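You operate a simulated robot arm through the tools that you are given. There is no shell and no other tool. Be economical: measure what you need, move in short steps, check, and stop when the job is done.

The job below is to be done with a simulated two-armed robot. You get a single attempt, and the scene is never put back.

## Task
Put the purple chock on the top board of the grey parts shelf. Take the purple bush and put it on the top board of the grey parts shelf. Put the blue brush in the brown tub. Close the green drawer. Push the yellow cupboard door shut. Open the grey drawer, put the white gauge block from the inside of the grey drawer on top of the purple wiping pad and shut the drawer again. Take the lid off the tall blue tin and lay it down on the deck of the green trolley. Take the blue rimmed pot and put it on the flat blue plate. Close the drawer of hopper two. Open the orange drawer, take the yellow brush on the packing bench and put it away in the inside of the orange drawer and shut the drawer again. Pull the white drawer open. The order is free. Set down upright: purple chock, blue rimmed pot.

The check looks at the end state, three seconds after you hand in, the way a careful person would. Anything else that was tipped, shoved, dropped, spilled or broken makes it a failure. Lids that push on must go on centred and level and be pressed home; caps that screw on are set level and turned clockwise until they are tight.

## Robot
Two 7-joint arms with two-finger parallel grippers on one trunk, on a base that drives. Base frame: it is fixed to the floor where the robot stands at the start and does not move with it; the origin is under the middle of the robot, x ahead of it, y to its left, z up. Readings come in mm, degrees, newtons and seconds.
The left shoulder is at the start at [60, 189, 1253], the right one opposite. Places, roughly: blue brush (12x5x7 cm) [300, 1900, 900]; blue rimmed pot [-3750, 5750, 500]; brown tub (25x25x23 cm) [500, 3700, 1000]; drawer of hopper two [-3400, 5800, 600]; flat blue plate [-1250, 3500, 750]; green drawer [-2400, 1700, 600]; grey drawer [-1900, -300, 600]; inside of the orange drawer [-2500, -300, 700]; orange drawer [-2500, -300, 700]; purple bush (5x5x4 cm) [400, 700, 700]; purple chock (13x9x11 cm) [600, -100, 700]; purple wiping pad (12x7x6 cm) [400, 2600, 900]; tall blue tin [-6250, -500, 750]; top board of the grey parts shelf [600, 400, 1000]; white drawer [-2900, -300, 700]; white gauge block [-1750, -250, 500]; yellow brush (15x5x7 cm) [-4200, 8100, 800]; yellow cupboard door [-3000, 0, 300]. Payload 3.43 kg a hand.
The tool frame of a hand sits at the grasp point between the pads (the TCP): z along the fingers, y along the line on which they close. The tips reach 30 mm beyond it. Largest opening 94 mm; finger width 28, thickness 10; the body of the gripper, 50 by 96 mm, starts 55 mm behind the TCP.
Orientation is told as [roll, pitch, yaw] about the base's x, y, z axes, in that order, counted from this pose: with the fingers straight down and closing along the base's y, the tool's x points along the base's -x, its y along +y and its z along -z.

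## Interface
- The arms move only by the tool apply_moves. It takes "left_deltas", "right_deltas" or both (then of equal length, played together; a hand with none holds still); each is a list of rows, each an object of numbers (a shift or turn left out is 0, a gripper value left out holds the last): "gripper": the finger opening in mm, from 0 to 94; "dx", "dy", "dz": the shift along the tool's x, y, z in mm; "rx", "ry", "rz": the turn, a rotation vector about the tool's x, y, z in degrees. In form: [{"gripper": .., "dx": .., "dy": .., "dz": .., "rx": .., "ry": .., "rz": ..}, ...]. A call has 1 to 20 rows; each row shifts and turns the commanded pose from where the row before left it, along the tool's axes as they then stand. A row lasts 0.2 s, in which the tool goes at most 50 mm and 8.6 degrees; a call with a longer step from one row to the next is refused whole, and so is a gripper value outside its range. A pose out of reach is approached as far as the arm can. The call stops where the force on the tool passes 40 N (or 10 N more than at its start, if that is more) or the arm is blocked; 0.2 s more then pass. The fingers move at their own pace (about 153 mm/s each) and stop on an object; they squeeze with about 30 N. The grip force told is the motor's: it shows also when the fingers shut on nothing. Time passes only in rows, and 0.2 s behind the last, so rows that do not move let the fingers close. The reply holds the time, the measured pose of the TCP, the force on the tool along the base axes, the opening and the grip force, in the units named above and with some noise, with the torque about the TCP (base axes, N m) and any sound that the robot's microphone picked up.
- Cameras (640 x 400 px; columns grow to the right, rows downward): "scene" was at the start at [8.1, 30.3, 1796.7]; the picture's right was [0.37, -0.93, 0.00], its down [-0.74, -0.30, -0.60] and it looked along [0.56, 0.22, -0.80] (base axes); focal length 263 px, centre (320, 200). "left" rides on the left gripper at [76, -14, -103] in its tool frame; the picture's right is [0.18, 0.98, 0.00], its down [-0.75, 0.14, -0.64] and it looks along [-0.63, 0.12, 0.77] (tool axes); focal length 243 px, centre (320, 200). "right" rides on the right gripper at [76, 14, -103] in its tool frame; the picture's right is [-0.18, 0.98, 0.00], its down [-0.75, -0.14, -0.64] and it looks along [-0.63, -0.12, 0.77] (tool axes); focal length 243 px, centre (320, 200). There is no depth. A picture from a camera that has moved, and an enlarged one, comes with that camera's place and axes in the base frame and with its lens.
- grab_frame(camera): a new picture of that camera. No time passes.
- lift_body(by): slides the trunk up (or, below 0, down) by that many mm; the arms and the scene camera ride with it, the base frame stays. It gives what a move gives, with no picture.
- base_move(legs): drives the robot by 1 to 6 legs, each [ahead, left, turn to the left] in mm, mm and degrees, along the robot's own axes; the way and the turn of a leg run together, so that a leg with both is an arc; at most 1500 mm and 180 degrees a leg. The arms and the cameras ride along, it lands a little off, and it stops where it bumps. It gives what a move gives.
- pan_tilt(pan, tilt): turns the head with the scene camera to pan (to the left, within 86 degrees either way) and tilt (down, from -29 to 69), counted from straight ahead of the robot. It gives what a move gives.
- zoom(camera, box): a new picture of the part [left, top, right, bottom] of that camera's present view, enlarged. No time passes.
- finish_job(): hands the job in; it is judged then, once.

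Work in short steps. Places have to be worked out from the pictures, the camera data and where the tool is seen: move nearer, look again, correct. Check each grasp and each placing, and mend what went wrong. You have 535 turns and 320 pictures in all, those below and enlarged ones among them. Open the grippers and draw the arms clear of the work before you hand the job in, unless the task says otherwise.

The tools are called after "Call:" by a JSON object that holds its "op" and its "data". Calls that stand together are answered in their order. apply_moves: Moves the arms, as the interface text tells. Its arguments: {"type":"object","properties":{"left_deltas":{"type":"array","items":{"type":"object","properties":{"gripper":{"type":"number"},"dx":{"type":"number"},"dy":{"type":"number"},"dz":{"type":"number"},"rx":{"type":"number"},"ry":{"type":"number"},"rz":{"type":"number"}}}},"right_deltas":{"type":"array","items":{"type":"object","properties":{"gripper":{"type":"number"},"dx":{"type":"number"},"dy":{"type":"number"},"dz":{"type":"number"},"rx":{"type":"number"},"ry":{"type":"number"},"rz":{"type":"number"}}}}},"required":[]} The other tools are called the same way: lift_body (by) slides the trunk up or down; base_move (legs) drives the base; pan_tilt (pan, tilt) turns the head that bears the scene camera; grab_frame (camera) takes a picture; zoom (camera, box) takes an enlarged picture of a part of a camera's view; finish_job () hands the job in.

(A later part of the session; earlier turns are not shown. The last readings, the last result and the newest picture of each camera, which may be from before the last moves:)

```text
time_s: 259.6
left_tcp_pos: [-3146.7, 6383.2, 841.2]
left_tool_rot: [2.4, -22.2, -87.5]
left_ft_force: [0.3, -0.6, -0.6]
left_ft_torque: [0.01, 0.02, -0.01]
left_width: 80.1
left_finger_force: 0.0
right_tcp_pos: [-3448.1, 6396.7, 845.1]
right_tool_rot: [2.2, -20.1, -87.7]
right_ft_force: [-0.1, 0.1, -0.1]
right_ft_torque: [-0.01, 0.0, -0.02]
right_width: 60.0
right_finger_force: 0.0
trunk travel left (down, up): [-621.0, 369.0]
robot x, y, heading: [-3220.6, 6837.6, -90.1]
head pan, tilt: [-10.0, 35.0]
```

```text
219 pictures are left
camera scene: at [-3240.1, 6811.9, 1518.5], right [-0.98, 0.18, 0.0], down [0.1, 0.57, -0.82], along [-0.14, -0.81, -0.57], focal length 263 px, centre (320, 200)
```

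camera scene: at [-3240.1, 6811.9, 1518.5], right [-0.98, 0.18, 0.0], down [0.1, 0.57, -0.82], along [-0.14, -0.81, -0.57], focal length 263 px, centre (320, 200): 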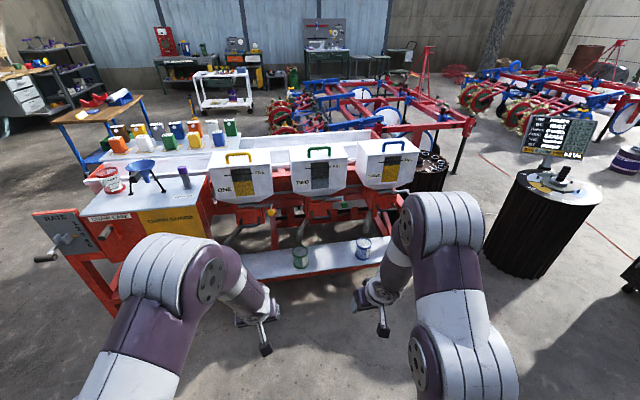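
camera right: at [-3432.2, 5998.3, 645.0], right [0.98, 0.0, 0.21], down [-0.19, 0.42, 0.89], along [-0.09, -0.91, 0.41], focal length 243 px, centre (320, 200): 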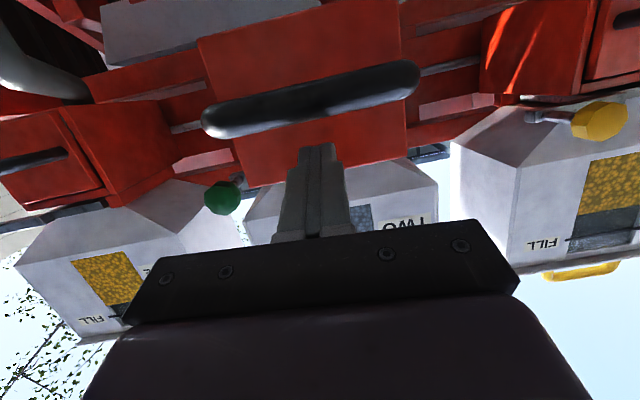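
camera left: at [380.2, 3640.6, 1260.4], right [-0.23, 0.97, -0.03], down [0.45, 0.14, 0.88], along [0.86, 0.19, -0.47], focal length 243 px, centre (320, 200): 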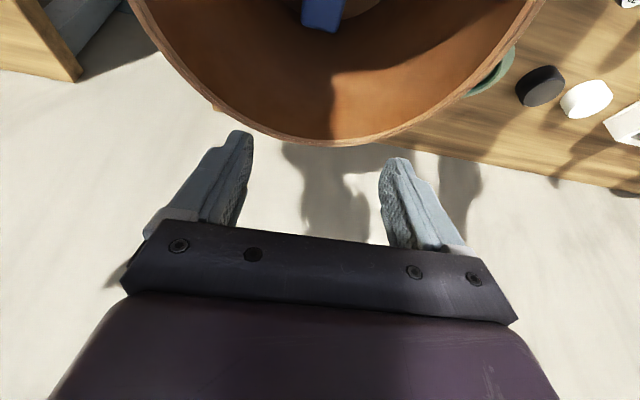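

Good pose. I raise/retract the left hand out of the way, then drive so that the right hand comes over the pot's wall.

Call:
{"op": "apply_moves", "data": {"left_deltas": [{"dx": -15, "dz": -37}, {"dx": -15, "dz": -37}, {"dx": -15, "dz": -37}, {"dx": -15, "dz": -37}, {"dx": -15, "dz": -37}, {"dx": -15, "dz": -37}, {"dx": -15, "dz": -37}, {"dx": -15, "dz": -37}, {"dx": 37, "dz": -15}, {"dx": 37, "dz": -15}, {"dx": 37, "dz": -15}]}}

Call:
{"op": "base_move", "data": {"legs": [[0, -200, 0], [480, 0, 0]]}}

Call:
{"op": "lift_body", "data": {"by": -250}}

Call:
{"op": "grab_frame", "data": {"camera": "right"}}

Call:
{"op": "grab_frame", "data": {"camera": "scene"}}

```text
time_s: 262.0
left_tcp_pos: [-3177.8, 6514.0, 1153.1]
left_tool_rot: [2.4, -22.2, -87.4]
left_ft_force: [1.0, -0.5, 0.0]
left_ft_torque: [-0.03, 0.01, -0.03]
left_width: 80.1
left_finger_force: 0.0
left hand out of reach, approached as far as the arm can: row 7, 8
right_tcp_pos: [-3447.9, 6397.7, 845.6]
right_tool_rot: [2.3, -20.3, -87.7]
right_ft_force: [1.1, 0.0, -0.3]
right_ft_torque: [-0.02, -0.02, 0.01]
right_width: 59.8
right_finger_force: 0.1
trunk travel left (down, up): [-621.0, 369.0]
robot x, y, heading: [-3226.6, 6837.5, -90.0]
head pan, tilt: [-10.0, 35.0]
```

```text
time_s: 266.0
left_tcp_pos: [-3385.7, 6033.1, 1152.7]
left_tool_rot: [2.3, -22.2, -87.9]
left_ft_force: [1.0, 0.3, -0.4]
left_ft_torque: [-0.01, -0.03, 0.02]
left_width: 80.2
left_finger_force: 0.0
right_tcp_pos: [-3655.7, 5920.8, 845.8]
right_tool_rot: [2.4, -20.3, -88.1]
right_ft_force: [0.0, -1.0, 0.3]
right_ft_torque: [-0.02, 0.0, -0.01]
right_width: 60.0
right_finger_force: 0.1
trunk travel left (down, up): [-621.0, 369.0]
robot x, y, heading: [-3428.3, 6358.2, -90.4]
head pan, tilt: [-10.0, 35.0]
```

```text
time_s: 268.6
left_tcp_pos: [-3386.9, 6034.0, 904.1]
left_tool_rot: [2.2, -22.1, -87.9]
left_ft_force: [0.3, 0.4, -1.1]
left_ft_torque: [0.02, 0.02, 0.03]
left_width: 80.0
left_finger_force: 0.2
right_tcp_pos: [-3656.4, 5920.5, 595.4]
right_tool_rot: [2.3, -20.3, -88.2]
right_ft_force: [0.2, 0.1, -0.1]
right_ft_torque: [0.0, -0.01, 0.01]
right_width: 60.0
right_finger_force: 0.1
trunk travel left (down, up): [-371.0, 619.0]
robot x, y, heading: [-3427.5, 6361.6, -90.9]
head pan, tilt: [-10.0, 35.0]
```

```text
218 pictures are left
camera right: at [-3649.2, 6029.1, 665.9], right [0.99, -0.13, 0.1], down [-0.15, -0.49, 0.86], along [-0.06, -0.86, -0.5], focal length 243 px, centre (320, 200)
```

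right: 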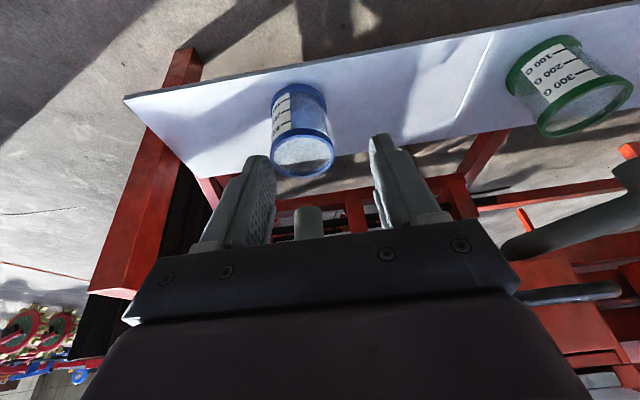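

```text
217 pictures are left
camera scene: at [-3445.0, 6336.0, 1268.6], right [-0.98, 0.18, 0.0], down [0.11, 0.56, -0.82], along [-0.15, -0.81, -0.57], focal length 263 px, centre (320, 200)
```

scene: 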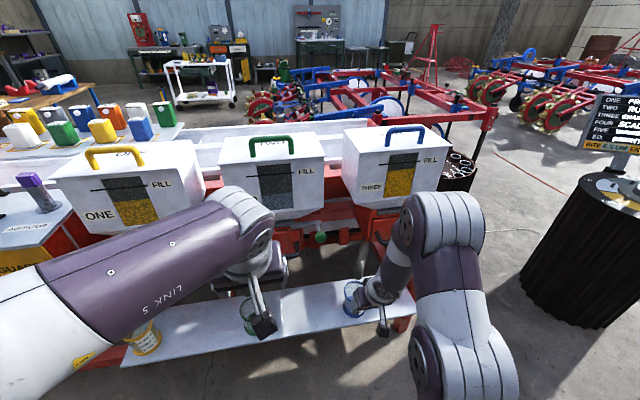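

The hopper hose ends right above the pot, so I must grip it from the front around its body. I back off and turn the right wrist 180° so its camera rides on top.

Call:
{"op": "base_move", "data": {"legs": [[-300, 0, 0]]}}

Call:
{"op": "apply_moves", "data": {"right_deltas": [{"rz": 8.5}, {"rz": 8.5}, {"rz": 8.5}, {"rz": 8.5}, {"rz": 8.5}, {"rz": 8.5}, {"rz": 8.5}, {"rz": 8.5}, {"rz": 8.5}, {"rz": 8.5}]}}

```text
time_s: 270.7
left_tcp_pos: [-3383.6, 6335.3, 902.9]
left_tool_rot: [2.4, -22.3, -87.8]
left_ft_force: [0.1, 0.7, -0.1]
left_ft_torque: [0.0, 0.02, -0.02]
left_width: 80.1
left_finger_force: 0.1
right_tcp_pos: [-3652.3, 6221.0, 595.8]
right_tool_rot: [2.3, -20.4, -88.1]
right_ft_force: [-0.8, 0.7, 0.5]
right_ft_torque: [-0.01, -0.01, -0.02]
right_width: 60.2
right_finger_force: 0.2
trunk travel left (down, up): [-371.0, 619.0]
robot x, y, heading: [-3424.9, 6660.3, -90.5]
head pan, tilt: [-10.0, 35.0]
```

```text
time_s: 272.9
left_tcp_pos: [-3382.8, 6335.3, 903.0]
left_tool_rot: [2.4, -22.2, -87.8]
left_ft_force: [-0.2, -0.3, 0.0]
left_ft_torque: [0.0, 0.0, -0.02]
left_width: 79.9
left_finger_force: 0.2
right_tcp_pos: [-3652.9, 6220.3, 595.3]
right_tool_rot: [20.5, 0.5, -172.6]
right_ft_force: [-0.2, -0.6, 0.1]
right_ft_torque: [0.02, 0.03, 0.0]
right_width: 60.0
right_finger_force: 0.0
trunk travel left (down, up): [-371.0, 619.0]
robot x, y, heading: [-3425.6, 6661.4, -90.6]
head pan, tilt: [-10.0, 35.0]
```

Works so far (85°). Continue the second half of the turn.

Call:
{"op": "apply_moves", "data": {"right_deltas": [{"rz": 8.5}, {"rz": 8.5}, {"rz": 8.5}, {"rz": 8.5}, {"rz": 8.5}, {"rz": 8.5}, {"rz": 8.5}, {"rz": 8.5}, {"rz": 8.5}, {"rz": 8.5}, {"rz": 8.5}]}}

```text
time_s: 275.3
left_tcp_pos: [-3383.2, 6334.6, 902.8]
left_tool_rot: [2.4, -22.3, -87.8]
left_ft_force: [0.0, 0.5, -0.3]
left_ft_torque: [0.02, 0.02, 0.02]
left_width: 79.9
left_finger_force: 0.0
right_tcp_pos: [-3646.1, 6269.0, 535.9]
right_tool_rot: [1.9, 20.4, 102.6]
right_ft_force: [0.0, -0.1, -0.4]
right_ft_torque: [-0.02, 0.02, -0.01]
right_width: 60.0
right_finger_force: 0.0
right hand out of reach, approached as far as the arm can: row 6, 7, 8, 9, 10, 11
trunk travel left (down, up): [-371.0, 619.0]
robot x, y, heading: [-3427.5, 6663.6, -90.8]
head pan, tilt: [-10.0, 35.0]
```

Almost fully flipped (12° short). Now pitch the hand forward and see whether it can complete.

Call:
{"op": "apply_moves", "data": {"right_deltas": [{"ry": 8}, {"ry": 8}, {"ry": 8}, {"ry": 8}, {"ry": 8}, {"ry": 8}, {"rz": 4}, {"rz": 4}, {"rz": 4}]}}

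Call:
{"op": "grab_frame", "data": {"camera": "right"}}

Call:
{"op": "grab_frame", "data": {"camera": "scene"}}

```text
time_s: 277.3
left_tcp_pos: [-3382.6, 6334.8, 902.9]
left_tool_rot: [2.4, -22.2, -87.8]
left_ft_force: [-0.7, 0.4, 0.7]
left_ft_torque: [-0.01, -0.01, 0.05]
left_width: 79.8
left_finger_force: 0.0
right_tcp_pos: [-3644.0, 6267.8, 535.9]
right_tool_rot: [-24.3, 66.2, 75.2]
right_ft_force: [0.0, 0.4, 0.3]
right_ft_torque: [0.02, 0.01, 0.01]
right_width: 59.9
right_finger_force: 0.0
trunk travel left (down, up): [-371.0, 619.0]
robot x, y, heading: [-3425.0, 6658.6, -90.6]
head pan, tilt: [-10.0, 35.0]
```

```text
216 pictures are left
camera right: at [-3684.9, 6331.0, 641.2], right [-0.94, -0.06, -0.33], down [0.1, 0.9, -0.43], along [0.32, -0.44, -0.84], focal length 243 px, centre (320, 200)
```

right: 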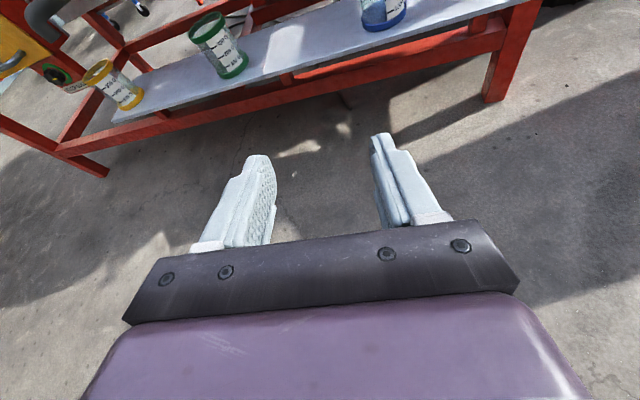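

```text
215 pictures are left
camera scene: at [-3441.9, 6636.1, 1268.6], right [-0.98, 0.18, 0.0], down [0.11, 0.56, -0.82], along [-0.15, -0.81, -0.57], focal length 263 px, centre (320, 200)
```

scene: 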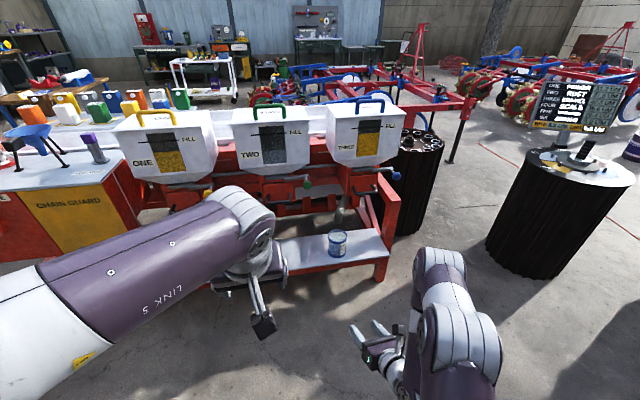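

The flip works and the camera is now on top. I correct the remaining yaw/roll error.

Call:
{"op": "apply_moves", "data": {"right_deltas": [{"rz": -5.15, "gripper": 94}, {"rz": -5.15}, {"rx": -5.35, "rz": 2.1}, {"rx": -5.35, "rz": 2.1}]}}

Call:
{"op": "grab_frame", "data": {"camera": "right"}}

```text
time_s: 278.3
left_tcp_pos: [-3382.2, 6335.0, 902.3]
left_tool_rot: [2.3, -22.2, -87.8]
left_ft_force: [-0.2, 0.2, -0.3]
left_ft_torque: [-0.03, 0.01, 0.0]
left_width: 79.8
left_finger_force: 0.2
right_tcp_pos: [-3645.2, 6268.8, 535.6]
right_tool_rot: [0.5, 68.4, 90.3]
right_ft_force: [-0.1, -0.2, 0.0]
right_ft_torque: [0.05, -0.03, -0.06]
right_width: 94.2
right_finger_force: 0.0
trunk travel left (down, up): [-371.0, 619.0]
robot x, y, heading: [-3427.2, 6659.2, -90.5]
head pan, tilt: [-10.0, 35.0]
```

```text
214 pictures are left
camera right: at [-3659.1, 6336.6, 644.4], right [-0.98, 0.07, -0.17], down [0.14, 0.87, -0.47], along [0.11, -0.48, -0.87], focal length 243 px, centre (320, 200)
```

right: 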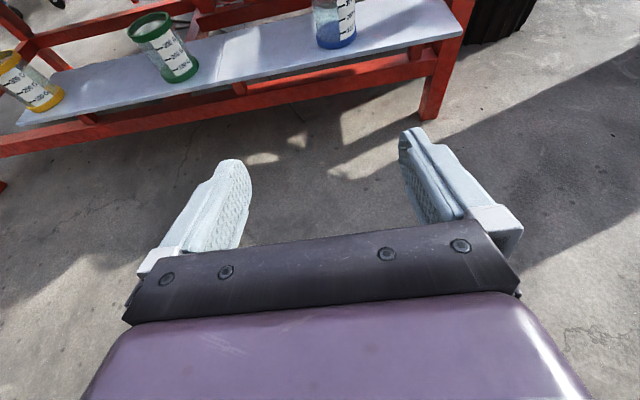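

Orientation good. Lower 150 mm, shift right 42, and approach 380 mm; then inspect.

Call:
{"op": "lift_body", "data": {"by": -150}}

Call:
{"op": "base_move", "data": {"legs": [[0, -42, 0.5], [370, 0, 0]]}}

Call:
{"op": "grab_frame", "data": {"camera": "right"}}

Call:
{"op": "grab_frame", "data": {"camera": "scene"}}

```text
time_s: 280.0
left_tcp_pos: [-3382.7, 6334.6, 753.2]
left_tool_rot: [2.3, -22.2, -87.8]
left_ft_force: [0.9, -0.1, 0.7]
left_ft_torque: [0.0, 0.04, 0.01]
left_width: 80.1
left_finger_force: 0.0
right_tcp_pos: [-3645.1, 6268.8, 386.2]
right_tool_rot: [0.2, 68.6, 90.3]
right_ft_force: [-0.4, 0.4, -0.8]
right_ft_torque: [-0.02, 0.0, 0.01]
right_width: 93.9
right_finger_force: 0.1
trunk travel left (down, up): [-221.0, 769.0]
robot x, y, heading: [-3425.9, 6660.4, -90.8]
head pan, tilt: [-10.0, 35.0]
```

```text
time_s: 282.9
left_tcp_pos: [-3424.7, 5967.2, 753.2]
left_tool_rot: [2.2, -22.2, -87.6]
left_ft_force: [0.1, 1.2, -0.3]
left_ft_torque: [-0.05, -0.03, 0.01]
left_width: 79.9
left_finger_force: 0.0
right_tcp_pos: [-3687.4, 5898.9, 385.1]
right_tool_rot: [0.4, 68.3, 90.5]
right_ft_force: [-0.2, 0.0, 0.6]
right_ft_torque: [-0.03, 0.01, 0.01]
right_width: 94.1
right_finger_force: 0.0
trunk travel left (down, up): [-221.0, 769.0]
robot x, y, heading: [-3469.5, 6289.8, -90.4]
head pan, tilt: [-10.0, 35.0]
```

```text
213 pictures are left
camera right: at [-3701.9, 5967.5, 494.4], right [-0.98, 0.06, -0.17], down [0.14, 0.87, -0.47], along [0.12, -0.48, -0.87], focal length 243 px, centre (320, 200)
```

right: 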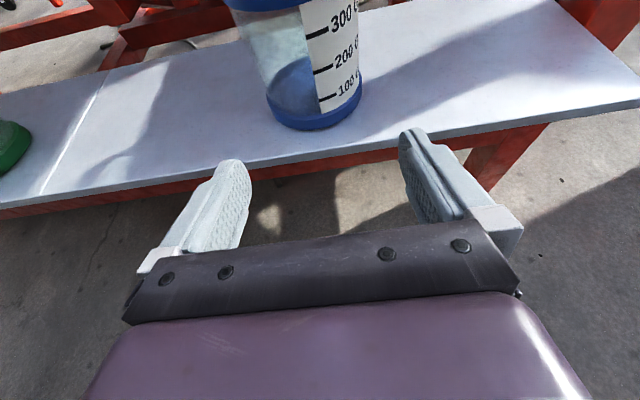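

```text
212 pictures are left
camera scene: at [-3485.7, 6267.9, 1118.6], right [-0.98, 0.18, 0.0], down [0.1, 0.56, -0.82], along [-0.15, -0.81, -0.57], focal length 263 px, centre (320, 200)
```

scene: 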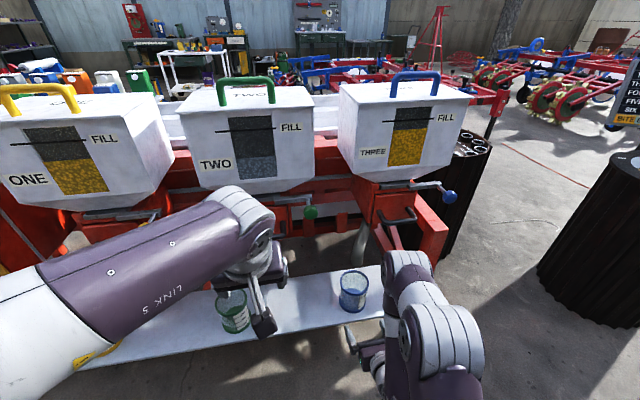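

Pot centre ≈[−3682,5769], ⌀≈90 at its rings. I raise 13 mm, shift 5 mm, and approach to just before it.

Call:
{"op": "lift_body", "data": {"by": 13}}

Call:
{"op": "apply_moves", "data": {"right_deltas": [{"dy": -5}, {"dz": 14, "dx": 5.5}, {"dz": 14, "dx": 5.5}]}}

Call:
{"op": "grab_frame", "data": {"camera": "right"}}

```text
time_s: 283.5
left_tcp_pos: [-3425.7, 5966.9, 764.2]
left_tool_rot: [2.3, -22.2, -87.6]
left_ft_force: [0.1, -0.1, -0.1]
left_ft_torque: [0.02, -0.03, 0.0]
left_width: 80.2
left_finger_force: 0.1
right_tcp_pos: [-3687.8, 5899.8, 399.8]
right_tool_rot: [0.3, 68.4, 90.5]
right_ft_force: [0.7, -0.1, -0.1]
right_ft_torque: [0.01, -0.04, 0.02]
right_width: 94.0
right_finger_force: 0.0
trunk travel left (down, up): [-234.0, 756.0]
robot x, y, heading: [-3469.6, 6287.9, -90.5]
head pan, tilt: [-10.0, 35.0]
```

```text
time_s: 284.3
left_tcp_pos: [-3425.5, 5966.0, 765.1]
left_tool_rot: [2.4, -22.3, -87.7]
left_ft_force: [0.4, 1.0, -0.3]
left_ft_torque: [0.0, 0.0, -0.02]
left_width: 80.2
left_finger_force: 0.2
right_tcp_pos: [-3686.3, 5882.0, 404.1]
right_tool_rot: [0.5, 68.4, 90.8]
right_ft_force: [0.1, 0.0, -0.2]
right_ft_torque: [-0.01, 0.02, 0.0]
right_width: 93.9
right_finger_force: 0.0
right hand out of reach, approached as far as the arm can: row 2, 3
trunk travel left (down, up): [-234.0, 756.0]
robot x, y, heading: [-3470.5, 6292.7, -90.2]
head pan, tilt: [-10.0, 35.0]
```

```text
211 pictures are left
camera right: at [-3700.3, 5951.0, 513.0], right [-0.98, 0.06, -0.17], down [0.13, 0.88, -0.47], along [0.12, -0.48, -0.87], focal length 243 px, centre (320, 200)
```

right: 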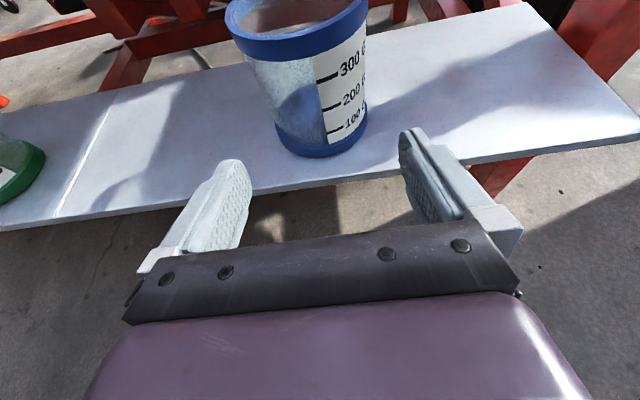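

The arm is at a limit here, so I use the base for fine motion: 4 mm left, then forward 60.

Call:
{"op": "base_move", "data": {"legs": [[55, 4, 0]]}}

Call:
{"op": "grab_frame", "data": {"camera": "right"}}

```text
time_s: 285.2
left_tcp_pos: [-3421.4, 5910.4, 765.9]
left_tool_rot: [2.3, -22.2, -87.6]
left_ft_force: [-0.3, -0.1, -0.7]
left_ft_torque: [0.03, 0.0, -0.01]
left_width: 80.2
left_finger_force: 0.0
right_tcp_pos: [-3683.7, 5826.4, 405.2]
right_tool_rot: [0.5, 68.6, 90.8]
right_ft_force: [0.6, 0.1, -0.2]
right_ft_torque: [0.0, 0.0, -0.01]
right_width: 94.0
right_finger_force: 0.0
trunk travel left (down, up): [-234.0, 756.0]
robot x, y, heading: [-3466.0, 6235.6, -90.3]
head pan, tilt: [-10.0, 35.0]
```

```text
210 pictures are left
camera right: at [-3697.0, 5895.1, 513.0], right [-0.98, 0.06, -0.17], down [0.13, 0.87, -0.47], along [0.12, -0.48, -0.87], focal length 243 px, centre (320, 200)
```

right: 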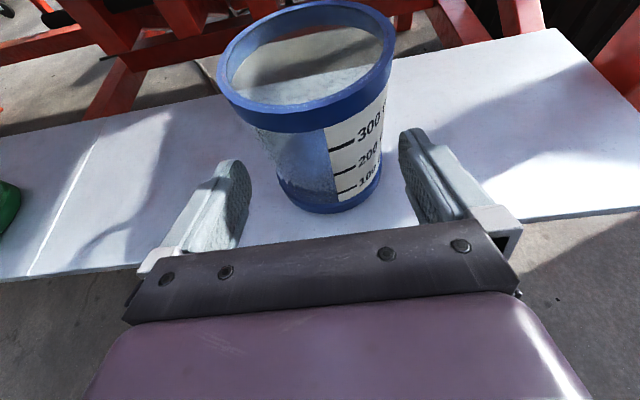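

Well centred. Forward 48 mm more, then check before closing.

Call:
{"op": "base_move", "data": {"legs": [[48, 0, 0]]}}

Call:
{"op": "grab_frame", "data": {"camera": "right"}}

```text
time_s: 286.1
left_tcp_pos: [-3421.9, 5862.9, 764.9]
left_tool_rot: [2.4, -22.2, -87.6]
left_ft_force: [0.7, 0.5, 0.2]
left_ft_torque: [-0.05, 0.01, -0.01]
left_width: 80.1
left_finger_force: 0.1
right_tcp_pos: [-3683.6, 5778.8, 405.9]
right_tool_rot: [0.5, 68.6, 90.8]
right_ft_force: [0.1, 0.4, 0.2]
right_ft_torque: [-0.03, -0.01, 0.01]
right_width: 94.2
right_finger_force: 0.1
trunk travel left (down, up): [-234.0, 756.0]
robot x, y, heading: [-3466.4, 6186.0, -90.3]
head pan, tilt: [-10.0, 35.0]
```

```text
209 pictures are left
camera right: at [-3697.0, 5846.3, 513.0], right [-0.98, 0.06, -0.17], down [0.13, 0.87, -0.47], along [0.12, -0.48, -0.87], focal length 243 px, centre (320, 200)
```

right: 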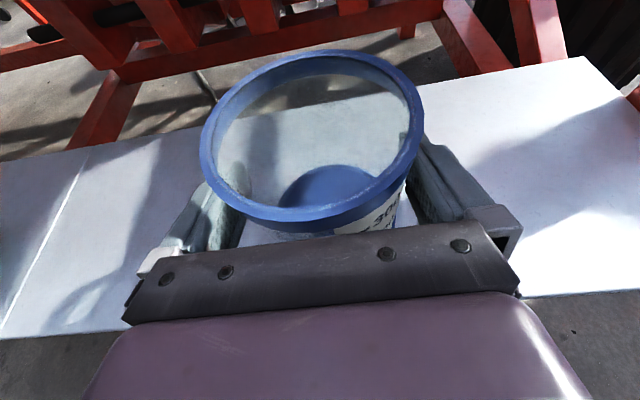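

The fingers straddle the glass body without contact. Close the gripper.

Call:
{"op": "apply_moves", "data": {"right_deltas": [{"gripper": 60}, {}, {}, {}]}}

Call:
{"op": "lift_body", "data": {"by": 30}}

Call:
{"op": "grab_frame", "data": {"camera": "right"}}

Call:
{"op": "grab_frame", "data": {"camera": "scene"}}

```text
time_s: 287.1
left_tcp_pos: [-3421.9, 5861.9, 765.4]
left_tool_rot: [2.3, -22.3, -87.6]
left_ft_force: [0.0, -0.5, -0.5]
left_ft_torque: [-0.02, -0.01, -0.02]
left_width: 80.0
left_finger_force: 0.1
right_tcp_pos: [-3681.9, 5778.5, 405.2]
right_tool_rot: [0.5, 68.4, 90.9]
right_ft_force: [-0.7, 0.7, 1.9]
right_ft_torque: [0.01, -0.1, 0.04]
right_width: 86.3
right_finger_force: 30.2
trunk travel left (down, up): [-234.0, 756.0]
robot x, y, heading: [-3460.4, 6189.0, -90.4]
head pan, tilt: [-10.0, 35.0]
```

```text
time_s: 287.9
left_tcp_pos: [-3422.7, 5862.7, 795.1]
left_tool_rot: [2.4, -22.1, -87.6]
left_ft_force: [0.0, -0.4, -0.4]
left_ft_torque: [0.02, -0.03, 0.02]
left_width: 80.1
left_finger_force: 0.1
right_tcp_pos: [-3683.9, 5778.6, 435.0]
right_tool_rot: [0.5, 68.5, 90.8]
right_ft_force: [-0.4, 0.6, -0.2]
right_ft_torque: [0.05, -0.01, 0.0]
right_width: 85.9
right_finger_force: 30.3
trunk travel left (down, up): [-264.0, 726.0]
robot x, y, heading: [-3464.7, 6187.7, -90.4]
head pan, tilt: [-10.0, 35.0]
```

```text
208 pictures are left
camera right: at [-3697.0, 5846.3, 543.0], right [-0.98, 0.06, -0.17], down [0.13, 0.87, -0.47], along [0.12, -0.48, -0.87], focal length 243 px, centre (320, 200)
```

right: 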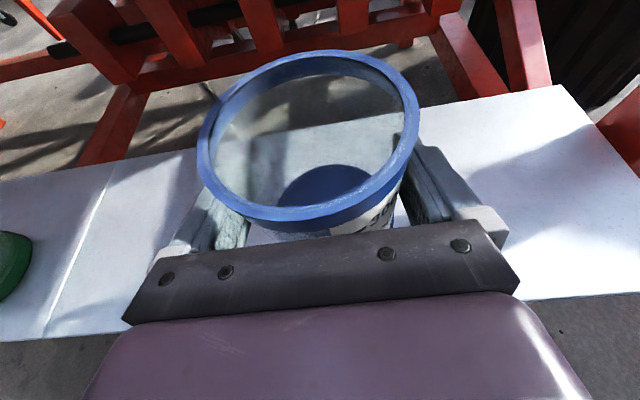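

```text
207 pictures are left
camera scene: at [-3482.5, 6163.3, 1161.6], right [-0.98, 0.18, 0.0], down [0.1, 0.56, -0.82], along [-0.15, -0.81, -0.57], focal length 263 px, centre (320, 200)
```

scene: 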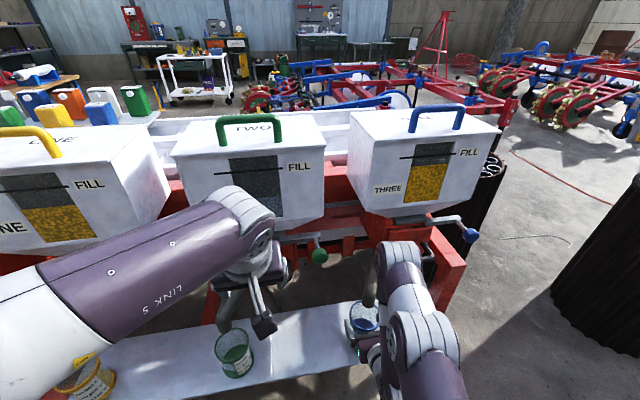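

Pot lifted cleanly, upright and empty. I back out, raise, and drive around to the plate's table facing −y.

Call:
{"op": "base_move", "data": {"legs": [[-620, 0, 0.4]]}}

Call:
{"op": "lift_body", "data": {"by": 400}}

Call:
{"op": "lift_body", "data": {"by": 150}}

Call:
{"op": "base_move", "data": {"legs": [[0, 1200, 0], [0, 1000, 0], [1400, 0, 0]]}}

Call:
{"op": "grab_frame", "data": {"camera": "scene"}}

```text
time_s: 291.4
left_tcp_pos: [-3418.2, 6482.6, 794.4]
left_tool_rot: [2.3, -22.2, -87.8]
left_ft_force: [0.2, -0.2, -0.2]
left_ft_torque: [-0.03, 0.01, 0.0]
left_width: 80.0
left_finger_force: 0.1
right_tcp_pos: [-3679.4, 6399.6, 434.7]
right_tool_rot: [0.5, 68.5, 90.7]
right_ft_force: [-0.2, 0.9, -0.8]
right_ft_torque: [0.03, 0.01, 0.0]
right_width: 85.8
right_finger_force: 29.5
trunk travel left (down, up): [-264.0, 726.0]
robot x, y, heading: [-3460.8, 6809.2, -90.6]
head pan, tilt: [-10.0, 35.0]
```

```text
time_s: 295.2
left_tcp_pos: [-3418.9, 6482.1, 1195.2]
left_tool_rot: [2.3, -22.1, -87.7]
left_ft_force: [-0.2, -0.1, 0.6]
left_ft_torque: [0.01, 0.01, 0.02]
left_width: 79.8
left_finger_force: 0.1
right_tcp_pos: [-3679.2, 6399.5, 835.2]
right_tool_rot: [0.6, 68.5, 90.7]
right_ft_force: [-0.4, 0.5, -0.8]
right_ft_torque: [-0.01, 0.01, 0.02]
right_width: 86.0
right_finger_force: 29.9
trunk travel left (down, up): [-664.0, 326.0]
robot x, y, heading: [-3457.4, 6807.5, -90.6]
head pan, tilt: [-10.0, 35.0]
```

```text
time_s: 296.9
left_tcp_pos: [-3418.4, 6481.2, 1344.8]
left_tool_rot: [2.4, -22.2, -87.7]
left_ft_force: [0.3, 0.6, -0.3]
left_ft_torque: [0.01, -0.03, 0.04]
left_width: 80.0
left_finger_force: 0.1
right_tcp_pos: [-3679.1, 6399.4, 984.6]
right_tool_rot: [0.5, 68.6, 90.7]
right_ft_force: [0.6, 0.4, -0.7]
right_ft_torque: [0.02, -0.01, -0.01]
right_width: 85.7
right_finger_force: 30.1
trunk travel left (down, up): [-814.0, 176.0]
robot x, y, heading: [-3455.2, 6803.6, -90.5]
head pan, tilt: [-10.0, 35.0]
```

```text
time_s: 314.3
left_tcp_pos: [-1225.9, 5089.7, 1345.5]
left_tool_rot: [2.3, -22.2, -88.0]
left_ft_force: [-0.4, -0.6, 0.2]
left_ft_torque: [-0.01, 0.01, 0.01]
left_width: 80.0
left_finger_force: 0.0
right_tcp_pos: [-1487.9, 5009.4, 985.3]
right_tool_rot: [0.5, 68.4, 90.4]
right_ft_force: [-0.7, -0.7, -0.3]
right_ft_torque: [0.0, 0.01, 0.03]
right_width: 83.9
right_finger_force: 29.8
trunk travel left (down, up): [-814.0, 176.0]
robot x, y, heading: [-1271.5, 5415.1, -90.9]
head pan, tilt: [-10.0, 35.0]
```

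```text
206 pictures are left
camera scene: at [-1285.0, 5391.4, 1711.6], right [-0.98, 0.19, 0.0], down [0.11, 0.56, -0.82], along [-0.15, -0.8, -0.57], focal length 263 px, centre (320, 200)
```

scene: 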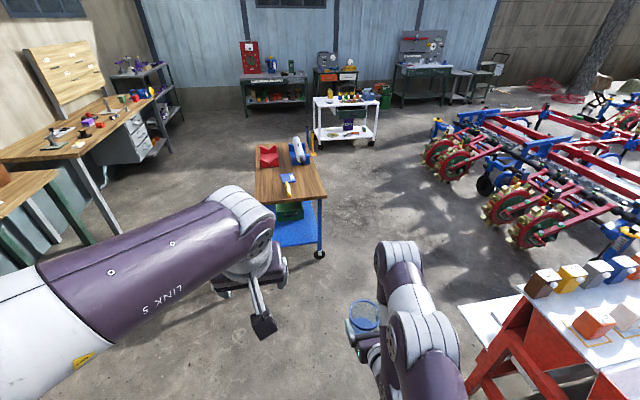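

Grip width changed slightly to 83.9; check the pot and zoom on the table.

Call:
{"op": "grab_frame", "data": {"camera": "right"}}

Call:
{"op": "zoom", "data": {"camera": "scene", "box": [230, 120, 350, 220]}}

```text
205 pictures are left
camera right: at [-1502.3, 5076.2, 1093.1], right [-0.98, 0.07, -0.17], down [0.14, 0.87, -0.47], along [0.11, -0.48, -0.87], focal length 243 px, centre (320, 200)
```

right: 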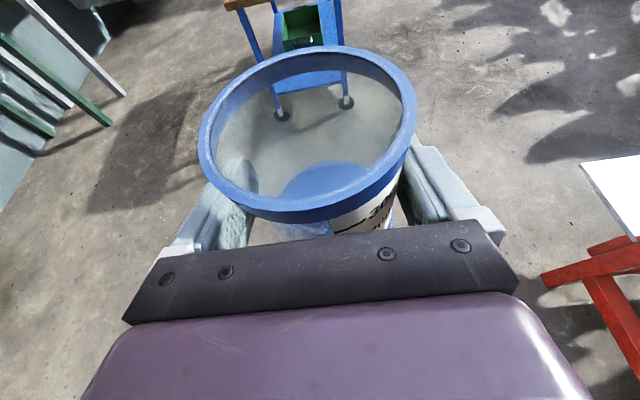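

```text
4.00 times, centred on (290, 170) of scene
camera zoom: at [-1285.0, 5391.4, 1711.6], right [-0.98, 0.19, 0.0], down [0.11, 0.56, -0.82], along [-0.15, -0.8, -0.57], focal length 1052 px, centre (440, 320)
```

zoom: 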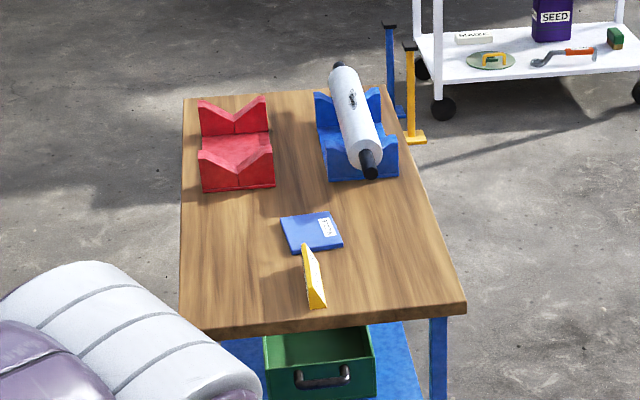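

The pot is still upright in the grip. I test whether the right hand can extend/raise in this pose, in free space.

Call:
{"op": "apply_moves", "data": {"right_deltas": [{"dz": 18.6, "dx": 7.4}, {"dz": 18.6, "dx": 7.4}, {"dx": 18.6, "dz": -7.4}, {"dx": 18.6, "dz": -7.4}]}}

```text
time_s: 315.3
left_tcp_pos: [-1227.7, 5090.3, 1345.5]
left_tool_rot: [2.2, -22.3, -88.1]
left_ft_force: [0.3, -0.2, -0.3]
left_ft_torque: [0.0, -0.02, -0.03]
left_width: 79.9
left_finger_force: 0.0
right_tcp_pos: [-1497.1, 4997.3, 1032.6]
right_tool_rot: [0.7, 68.5, 90.9]
right_ft_force: [0.2, -0.3, -0.5]
right_ft_torque: [0.01, 0.01, 0.01]
right_width: 84.2
right_finger_force: 29.8
right hand out of reach, approached as far as the arm can: row 1, 2, 4
trunk travel left (down, up): [-814.0, 176.0]
robot x, y, heading: [-1267.9, 5417.0, -90.9]
head pan, tilt: [-10.0, 35.0]
```

Raise 80 mm more relative to the shoulder and try extending again.

Call:
{"op": "apply_moves", "data": {"right_deltas": [{"dx": 18.6, "dz": -7.4}, {"dx": 18.6, "dz": -7.4}, {"dx": 18.6, "dz": -7.4}, {"dx": 18.6, "dz": -7.4}, {"dz": 18.6, "dx": 7.4}, {"dz": 18.6, "dx": 7.4}, {"dz": 18.6, "dx": 7.4}]}}

```text
time_s: 316.9
left_tcp_pos: [-1225.5, 5089.2, 1345.7]
left_tool_rot: [2.3, -22.2, -88.1]
left_ft_force: [0.3, 0.2, -0.7]
left_ft_torque: [0.02, -0.03, 0.03]
left_width: 79.9
left_finger_force: 0.0
right_tcp_pos: [-1518.0, 5000.6, 1092.9]
right_tool_rot: [1.0, 68.6, 91.1]
right_ft_force: [-0.3, 0.9, -0.7]
right_ft_torque: [-0.01, -0.01, 0.0]
right_width: 84.2
right_finger_force: 29.5
right hand out of reach, approached as far as the arm can: row 1, 2, 3, 4, 5, 6, 7
trunk travel left (down, up): [-814.0, 176.0]
robot x, y, heading: [-1270.9, 5416.4, -91.0]
head pan, tilt: [-10.0, 35.0]
```

Reach is limited in the flipped pose, so I'll set the pot on the table's free near corner and re-grasp its wall from above. Return the hand to its earlier height and drive to the table end.

Call:
{"op": "apply_moves", "data": {"right_deltas": [{"dx": -18.6, "dz": 7.4}, {"dx": -18.6, "dz": 7.4}, {"dx": -18.6, "dz": 7.4}, {"dx": -18.6, "dz": 7.4}, {"dy": -10}]}}

Call:
{"op": "base_move", "data": {"legs": [[800, 0, 1]]}}

Call:
{"op": "pan_tilt", "data": {"pan": 0, "tilt": 45}}

Call:
{"op": "grab_frame", "data": {"camera": "scene"}}

Call:
{"op": "grab_frame", "data": {"camera": "right"}}

```text
time_s: 318.1
left_tcp_pos: [-1226.5, 5089.7, 1345.4]
left_tool_rot: [2.2, -22.3, -88.1]
left_ft_force: [0.5, 1.9, 0.0]
left_ft_torque: [0.03, 0.02, 0.02]
left_width: 80.2
left_finger_force: 0.0
right_tcp_pos: [-1507.5, 5001.1, 1012.5]
right_tool_rot: [0.8, 68.4, 90.4]
right_ft_force: [2.0, 0.1, -1.6]
right_ft_torque: [0.04, 0.04, 0.02]
right_width: 84.3
right_finger_force: 29.9
trunk travel left (down, up): [-814.0, 176.0]
robot x, y, heading: [-1267.9, 5415.3, -90.9]
head pan, tilt: [-10.0, 35.0]
```

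```text
time_s: 322.5
left_tcp_pos: [-1226.6, 4276.0, 1346.1]
left_tool_rot: [2.3, -22.2, -87.2]
left_ft_force: [-0.4, 0.3, 0.5]
left_ft_torque: [0.02, -0.01, -0.02]
left_width: 79.8
left_finger_force: 0.1
right_tcp_pos: [-1505.8, 4183.8, 1012.9]
right_tool_rot: [0.5, 68.6, 91.3]
right_ft_force: [0.2, 1.2, -0.9]
right_ft_torque: [0.0, -0.02, -0.02]
right_width: 83.9
right_finger_force: 29.9
trunk travel left (down, up): [-814.0, 176.0]
robot x, y, heading: [-1279.0, 4600.3, -89.9]
head pan, tilt: [-10.0, 35.0]
```

```text
time_s: 323.2
left_tcp_pos: [-1228.5, 4275.0, 1345.0]
left_tool_rot: [2.3, -22.2, -87.2]
left_ft_force: [-0.8, -0.1, -0.5]
left_ft_torque: [0.01, 0.01, 0.02]
left_width: 79.9
left_finger_force: 0.0
right_tcp_pos: [-1507.0, 4182.7, 1013.3]
right_tool_rot: [0.5, 68.5, 91.2]
right_ft_force: [-0.4, -0.4, -1.3]
right_ft_torque: [-0.01, -0.04, 0.02]
right_width: 84.3
right_finger_force: 29.9
trunk travel left (down, up): [-814.0, 176.0]
robot x, y, heading: [-1277.0, 4600.7, -89.9]
head pan, tilt: [0.0, 45.0]
```

```text
203 pictures are left
camera scene: at [-1275.0, 4581.3, 1696.8], right [-1.0, 0.0, 0.0], down [0.0, 0.71, -0.71], along [0.0, -0.71, -0.71], focal length 263 px, centre (320, 200)
```

scene: 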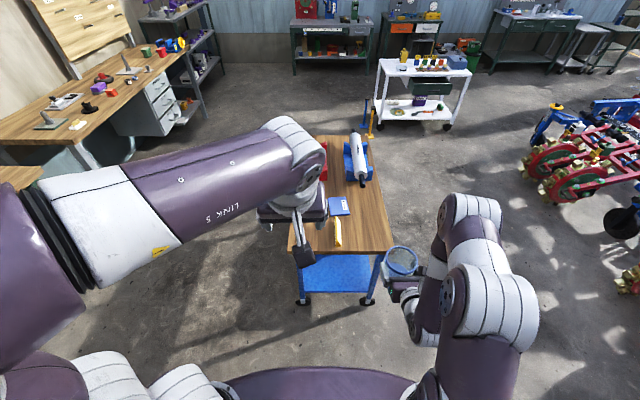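

```text
202 pictures are left
camera right: at [-1521.3, 4249.9, 1121.1], right [-0.98, 0.05, -0.17], down [0.13, 0.88, -0.47], along [0.12, -0.48, -0.87], focal length 243 px, centre (320, 200)
```

right: 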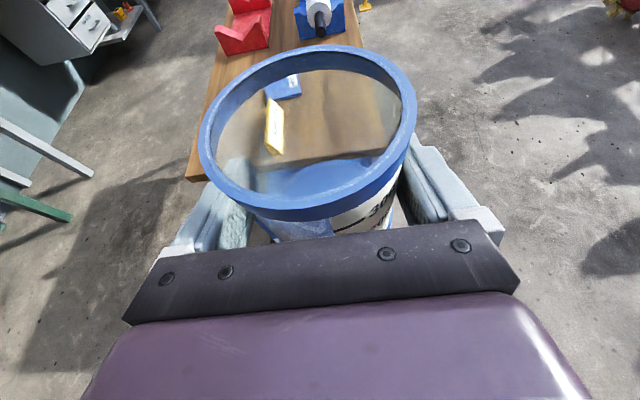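

Table top z≈638, near edge y≈3860; plate ≈[−1377,3560]. Spot for the pot: [−1500,3770]. Drive forward 400 and lower to just above.

Call:
{"op": "base_move", "data": {"legs": [[398, 0, 0]]}}

Call:
{"op": "lift_body", "data": {"by": -270}}

Call:
{"op": "grab_frame", "data": {"camera": "scene"}}

Call:
{"op": "grab_frame", "data": {"camera": "right"}}

```text
time_s: 325.7
left_tcp_pos: [-1227.9, 3874.6, 1345.5]
left_tool_rot: [2.3, -22.2, -87.2]
left_ft_force: [0.8, 0.1, -0.1]
left_ft_torque: [-0.03, 0.05, -0.02]
left_width: 79.9
left_finger_force: 0.1
right_tcp_pos: [-1507.2, 3781.5, 1014.0]
right_tool_rot: [0.4, 68.4, 91.3]
right_ft_force: [-0.1, 0.4, -1.3]
right_ft_torque: [-0.02, -0.04, 0.01]
right_width: 83.9
right_finger_force: 29.9
trunk travel left (down, up): [-814.0, 176.0]
robot x, y, heading: [-1274.0, 4201.9, -89.9]
head pan, tilt: [0.0, 45.0]
```

```text
time_s: 328.4
left_tcp_pos: [-1228.0, 3876.0, 1075.0]
left_tool_rot: [2.3, -22.3, -87.2]
left_ft_force: [-0.2, 0.7, -0.2]
left_ft_torque: [0.01, -0.05, 0.0]
left_width: 79.8
left_finger_force: 0.0
right_tcp_pos: [-1506.8, 3781.1, 744.2]
right_tool_rot: [0.6, 68.7, 91.3]
right_ft_force: [-1.6, -1.4, 12.7]
right_ft_torque: [-0.09, -0.31, -0.01]
right_width: 84.1
right_finger_force: 30.2
trunk travel left (down, up): [-544.0, 446.0]
robot x, y, heading: [-1274.1, 4194.0, -90.0]
head pan, tilt: [0.0, 45.0]
```

```text
201 pictures are left
camera scene: at [-1274.4, 4181.3, 1427.1], right [-1.0, 0.0, 0.0], down [0.0, 0.71, -0.71], along [0.0, -0.71, -0.71], focal length 263 px, centre (320, 200)
```

scene: 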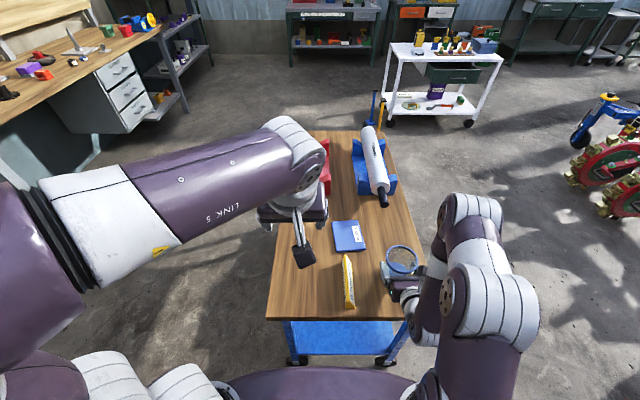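

```text
200 pictures are left
camera right: at [-1521.6, 3849.4, 852.5], right [-0.98, 0.06, -0.17], down [0.13, 0.87, -0.47], along [0.12, -0.48, -0.87], focal length 243 px, centre (320, 200)
```

right: 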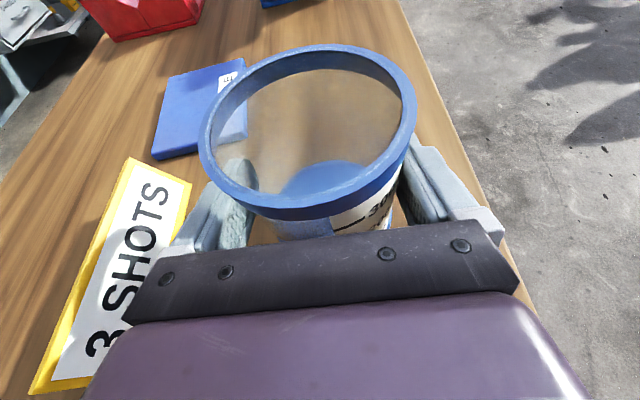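

The pot already rests on the table (12 N up). Open the gripper and back straight out.

Call:
{"op": "apply_moves", "data": {"right_deltas": [{"gripper": 94}, {}, {}]}}

Call:
{"op": "grab_frame", "data": {"camera": "right"}}

```text
time_s: 329.2
left_tcp_pos: [-1228.5, 3873.4, 1075.8]
left_tool_rot: [2.4, -22.3, -87.2]
left_ft_force: [-0.4, 0.7, -0.5]
left_ft_torque: [0.04, 0.02, -0.02]
left_width: 80.1
left_finger_force: 0.1
right_tcp_pos: [-1506.9, 3781.0, 743.4]
right_tool_rot: [0.5, 68.4, 91.2]
right_ft_force: [0.7, -0.1, -0.7]
right_ft_torque: [-0.01, 0.01, 0.01]
right_width: 93.9
right_finger_force: 0.1
trunk travel left (down, up): [-544.0, 446.0]
robot x, y, heading: [-1275.2, 4196.1, -90.3]
head pan, tilt: [0.0, 45.0]
```

```text
199 pictures are left
camera right: at [-1521.5, 3849.2, 851.2], right [-0.98, 0.06, -0.17], down [0.13, 0.88, -0.47], along [0.12, -0.48, -0.87], focal length 243 px, centre (320, 200)
```

right: 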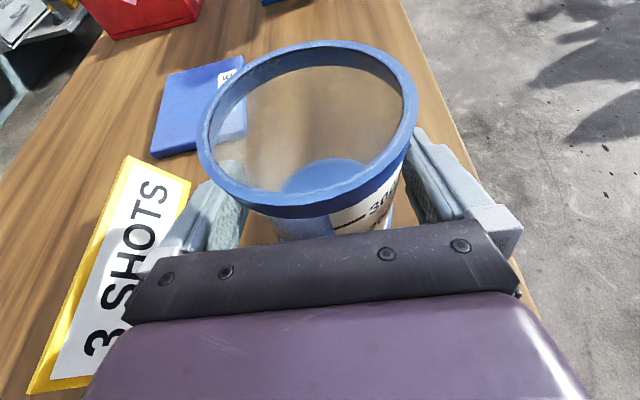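

Released upright. I back off, lower and extend the left hand, and align it with the pot's +x wall.

Call:
{"op": "base_move", "data": {"legs": [[-250, 0, 0]]}}

Call:
{"op": "apply_moves", "data": {"left_deltas": [{"dx": 15, "dz": 37, "gripper": 50}, {"dx": 15, "dz": 37}, {"dx": 15, "dz": 37}, {"dx": 15, "dz": 37}, {"dx": 15, "dz": 37}, {"dx": -37, "dz": 15}, {"dx": -37, "dz": 15}, {"dx": -37, "dz": 15}]}}

Call:
{"op": "base_move", "data": {"legs": [[0, -236, 0]]}}

Call:
{"op": "grab_frame", "data": {"camera": "left"}}

Call:
{"op": "grab_frame", "data": {"camera": "scene"}}

```text
time_s: 331.1
left_tcp_pos: [-1227.1, 4126.0, 1075.8]
left_tool_rot: [2.4, -22.4, -87.1]
left_ft_force: [-0.2, -0.1, -0.3]
left_ft_torque: [0.01, 0.01, -0.02]
left_width: 80.2
left_finger_force: 0.1
right_tcp_pos: [-1506.8, 4032.0, 743.8]
right_tool_rot: [0.5, 68.4, 91.3]
right_ft_force: [-0.9, 1.1, -0.3]
right_ft_torque: [-0.04, -0.04, -0.03]
right_width: 93.8
right_finger_force: 0.1
trunk travel left (down, up): [-544.0, 446.0]
robot x, y, heading: [-1278.1, 4449.0, -90.0]
head pan, tilt: [0.0, 45.0]
```

```text
time_s: 332.9
left_tcp_pos: [-1212.3, 4002.5, 877.1]
left_tool_rot: [2.4, -22.2, -87.1]
left_ft_force: [0.0, -0.6, 1.1]
left_ft_torque: [0.01, -0.03, -0.01]
left_width: 50.1
left_finger_force: 0.2
right_tcp_pos: [-1506.3, 4030.7, 742.3]
right_tool_rot: [0.6, 68.3, 91.3]
right_ft_force: [-0.6, 0.2, 0.0]
right_ft_torque: [0.02, 0.02, -0.02]
right_width: 93.8
right_finger_force: 0.0
trunk travel left (down, up): [-544.0, 446.0]
robot x, y, heading: [-1274.8, 4445.7, -90.1]
head pan, tilt: [0.0, 45.0]
```

```text
time_s: 334.6
left_tcp_pos: [-1449.8, 4003.4, 877.3]
left_tool_rot: [2.4, -22.3, -87.1]
left_ft_force: [0.2, -0.6, 0.0]
left_ft_torque: [0.02, -0.02, 0.0]
left_width: 50.2
left_finger_force: 0.1
right_tcp_pos: [-1745.0, 4031.6, 742.7]
right_tool_rot: [0.4, 68.4, 91.2]
right_ft_force: [-0.3, -0.6, -0.1]
right_ft_torque: [0.03, 0.0, 0.03]
right_width: 94.2
right_finger_force: 0.0
trunk travel left (down, up): [-544.0, 446.0]
robot x, y, heading: [-1512.5, 4448.8, -89.9]
head pan, tilt: [0.0, 45.0]
```

```text
198 pictures are left
camera left: at [-1473.6, 4112.3, 944.0], right [0.97, 0.24, -0.03], down [0.14, -0.45, 0.88], along [0.19, -0.86, -0.47], focal length 243 px, centre (320, 200)
```

left: 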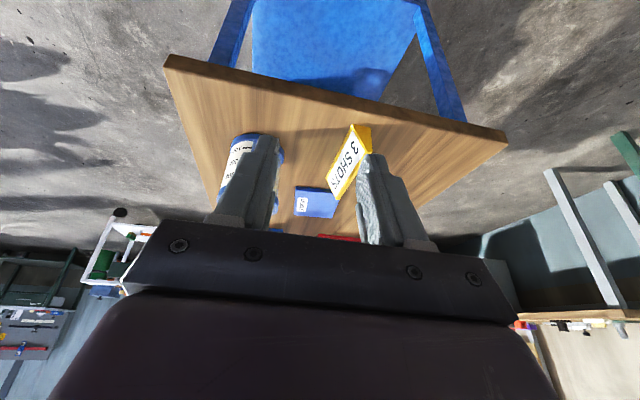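

```text
197 pictures are left
camera scene: at [-1514.0, 4430.0, 1426.7], right [-1.0, 0.0, 0.0], down [0.0, 0.71, -0.71], along [0.0, -0.71, -0.71], focal length 263 px, centre (320, 200)
```

scene: 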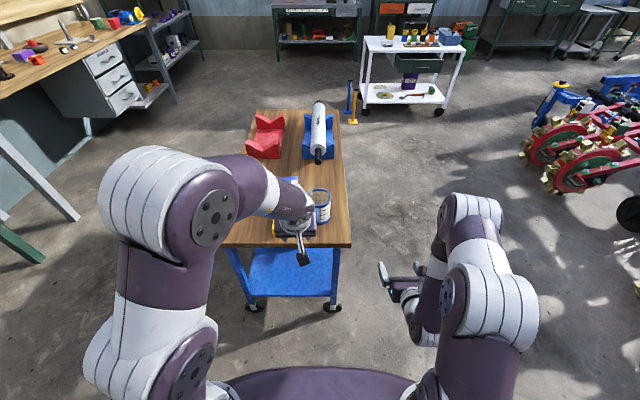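

Drive forward ~205 mm over the table and recheck with the left camera.

Call:
{"op": "base_move", "data": {"legs": [[205, 0, 0]]}}

Call:
{"op": "grab_frame", "data": {"camera": "left"}}

Call:
{"op": "zoom", "data": {"camera": "scene", "box": [240, 170, 400, 270]}}

```text
time_s: 336.2
left_tcp_pos: [-1448.4, 3803.2, 877.9]
left_tool_rot: [2.3, -22.2, -87.1]
left_ft_force: [0.3, 0.1, 0.1]
left_ft_torque: [0.03, 0.03, -0.03]
left_width: 49.7
left_finger_force: 0.0
right_tcp_pos: [-1742.4, 3830.4, 743.1]
right_tool_rot: [0.5, 68.4, 91.4]
right_ft_force: [1.0, -0.9, -1.1]
right_ft_torque: [-0.02, 0.0, 0.01]
right_width: 94.0
right_finger_force: 0.1
trunk travel left (down, up): [-544.0, 446.0]
robot x, y, heading: [-1511.4, 4249.7, -89.9]
head pan, tilt: [0.0, 45.0]
```

```text
196 pictures are left
camera left: at [-1472.0, 3912.6, 943.6], right [0.97, 0.24, -0.03], down [0.14, -0.45, 0.88], along [0.19, -0.86, -0.47], focal length 243 px, centre (320, 200)
```

left: 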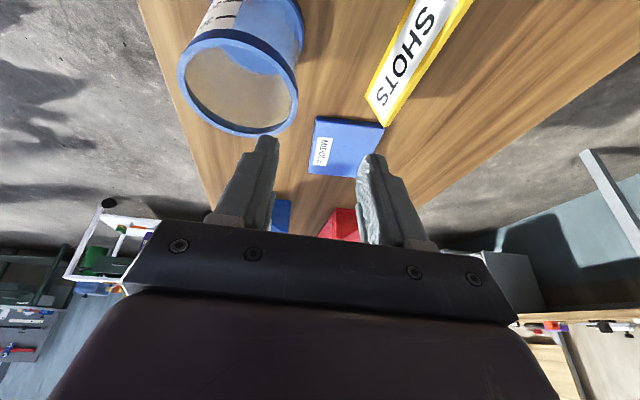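

```text
4.00 times, centred on (320, 220) of scene
camera zoom: at [-1512.1, 4229.7, 1426.7], right [-1.0, 0.0, 0.0], down [0.0, 0.71, -0.71], along [0.0, -0.71, -0.71], focal length 1052 px, centre (320, 120)
```

zoom: 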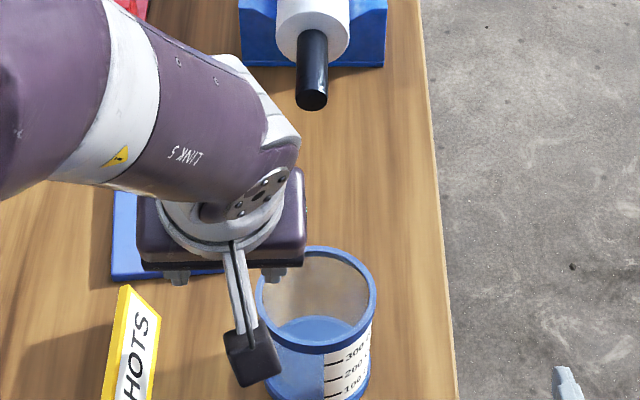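

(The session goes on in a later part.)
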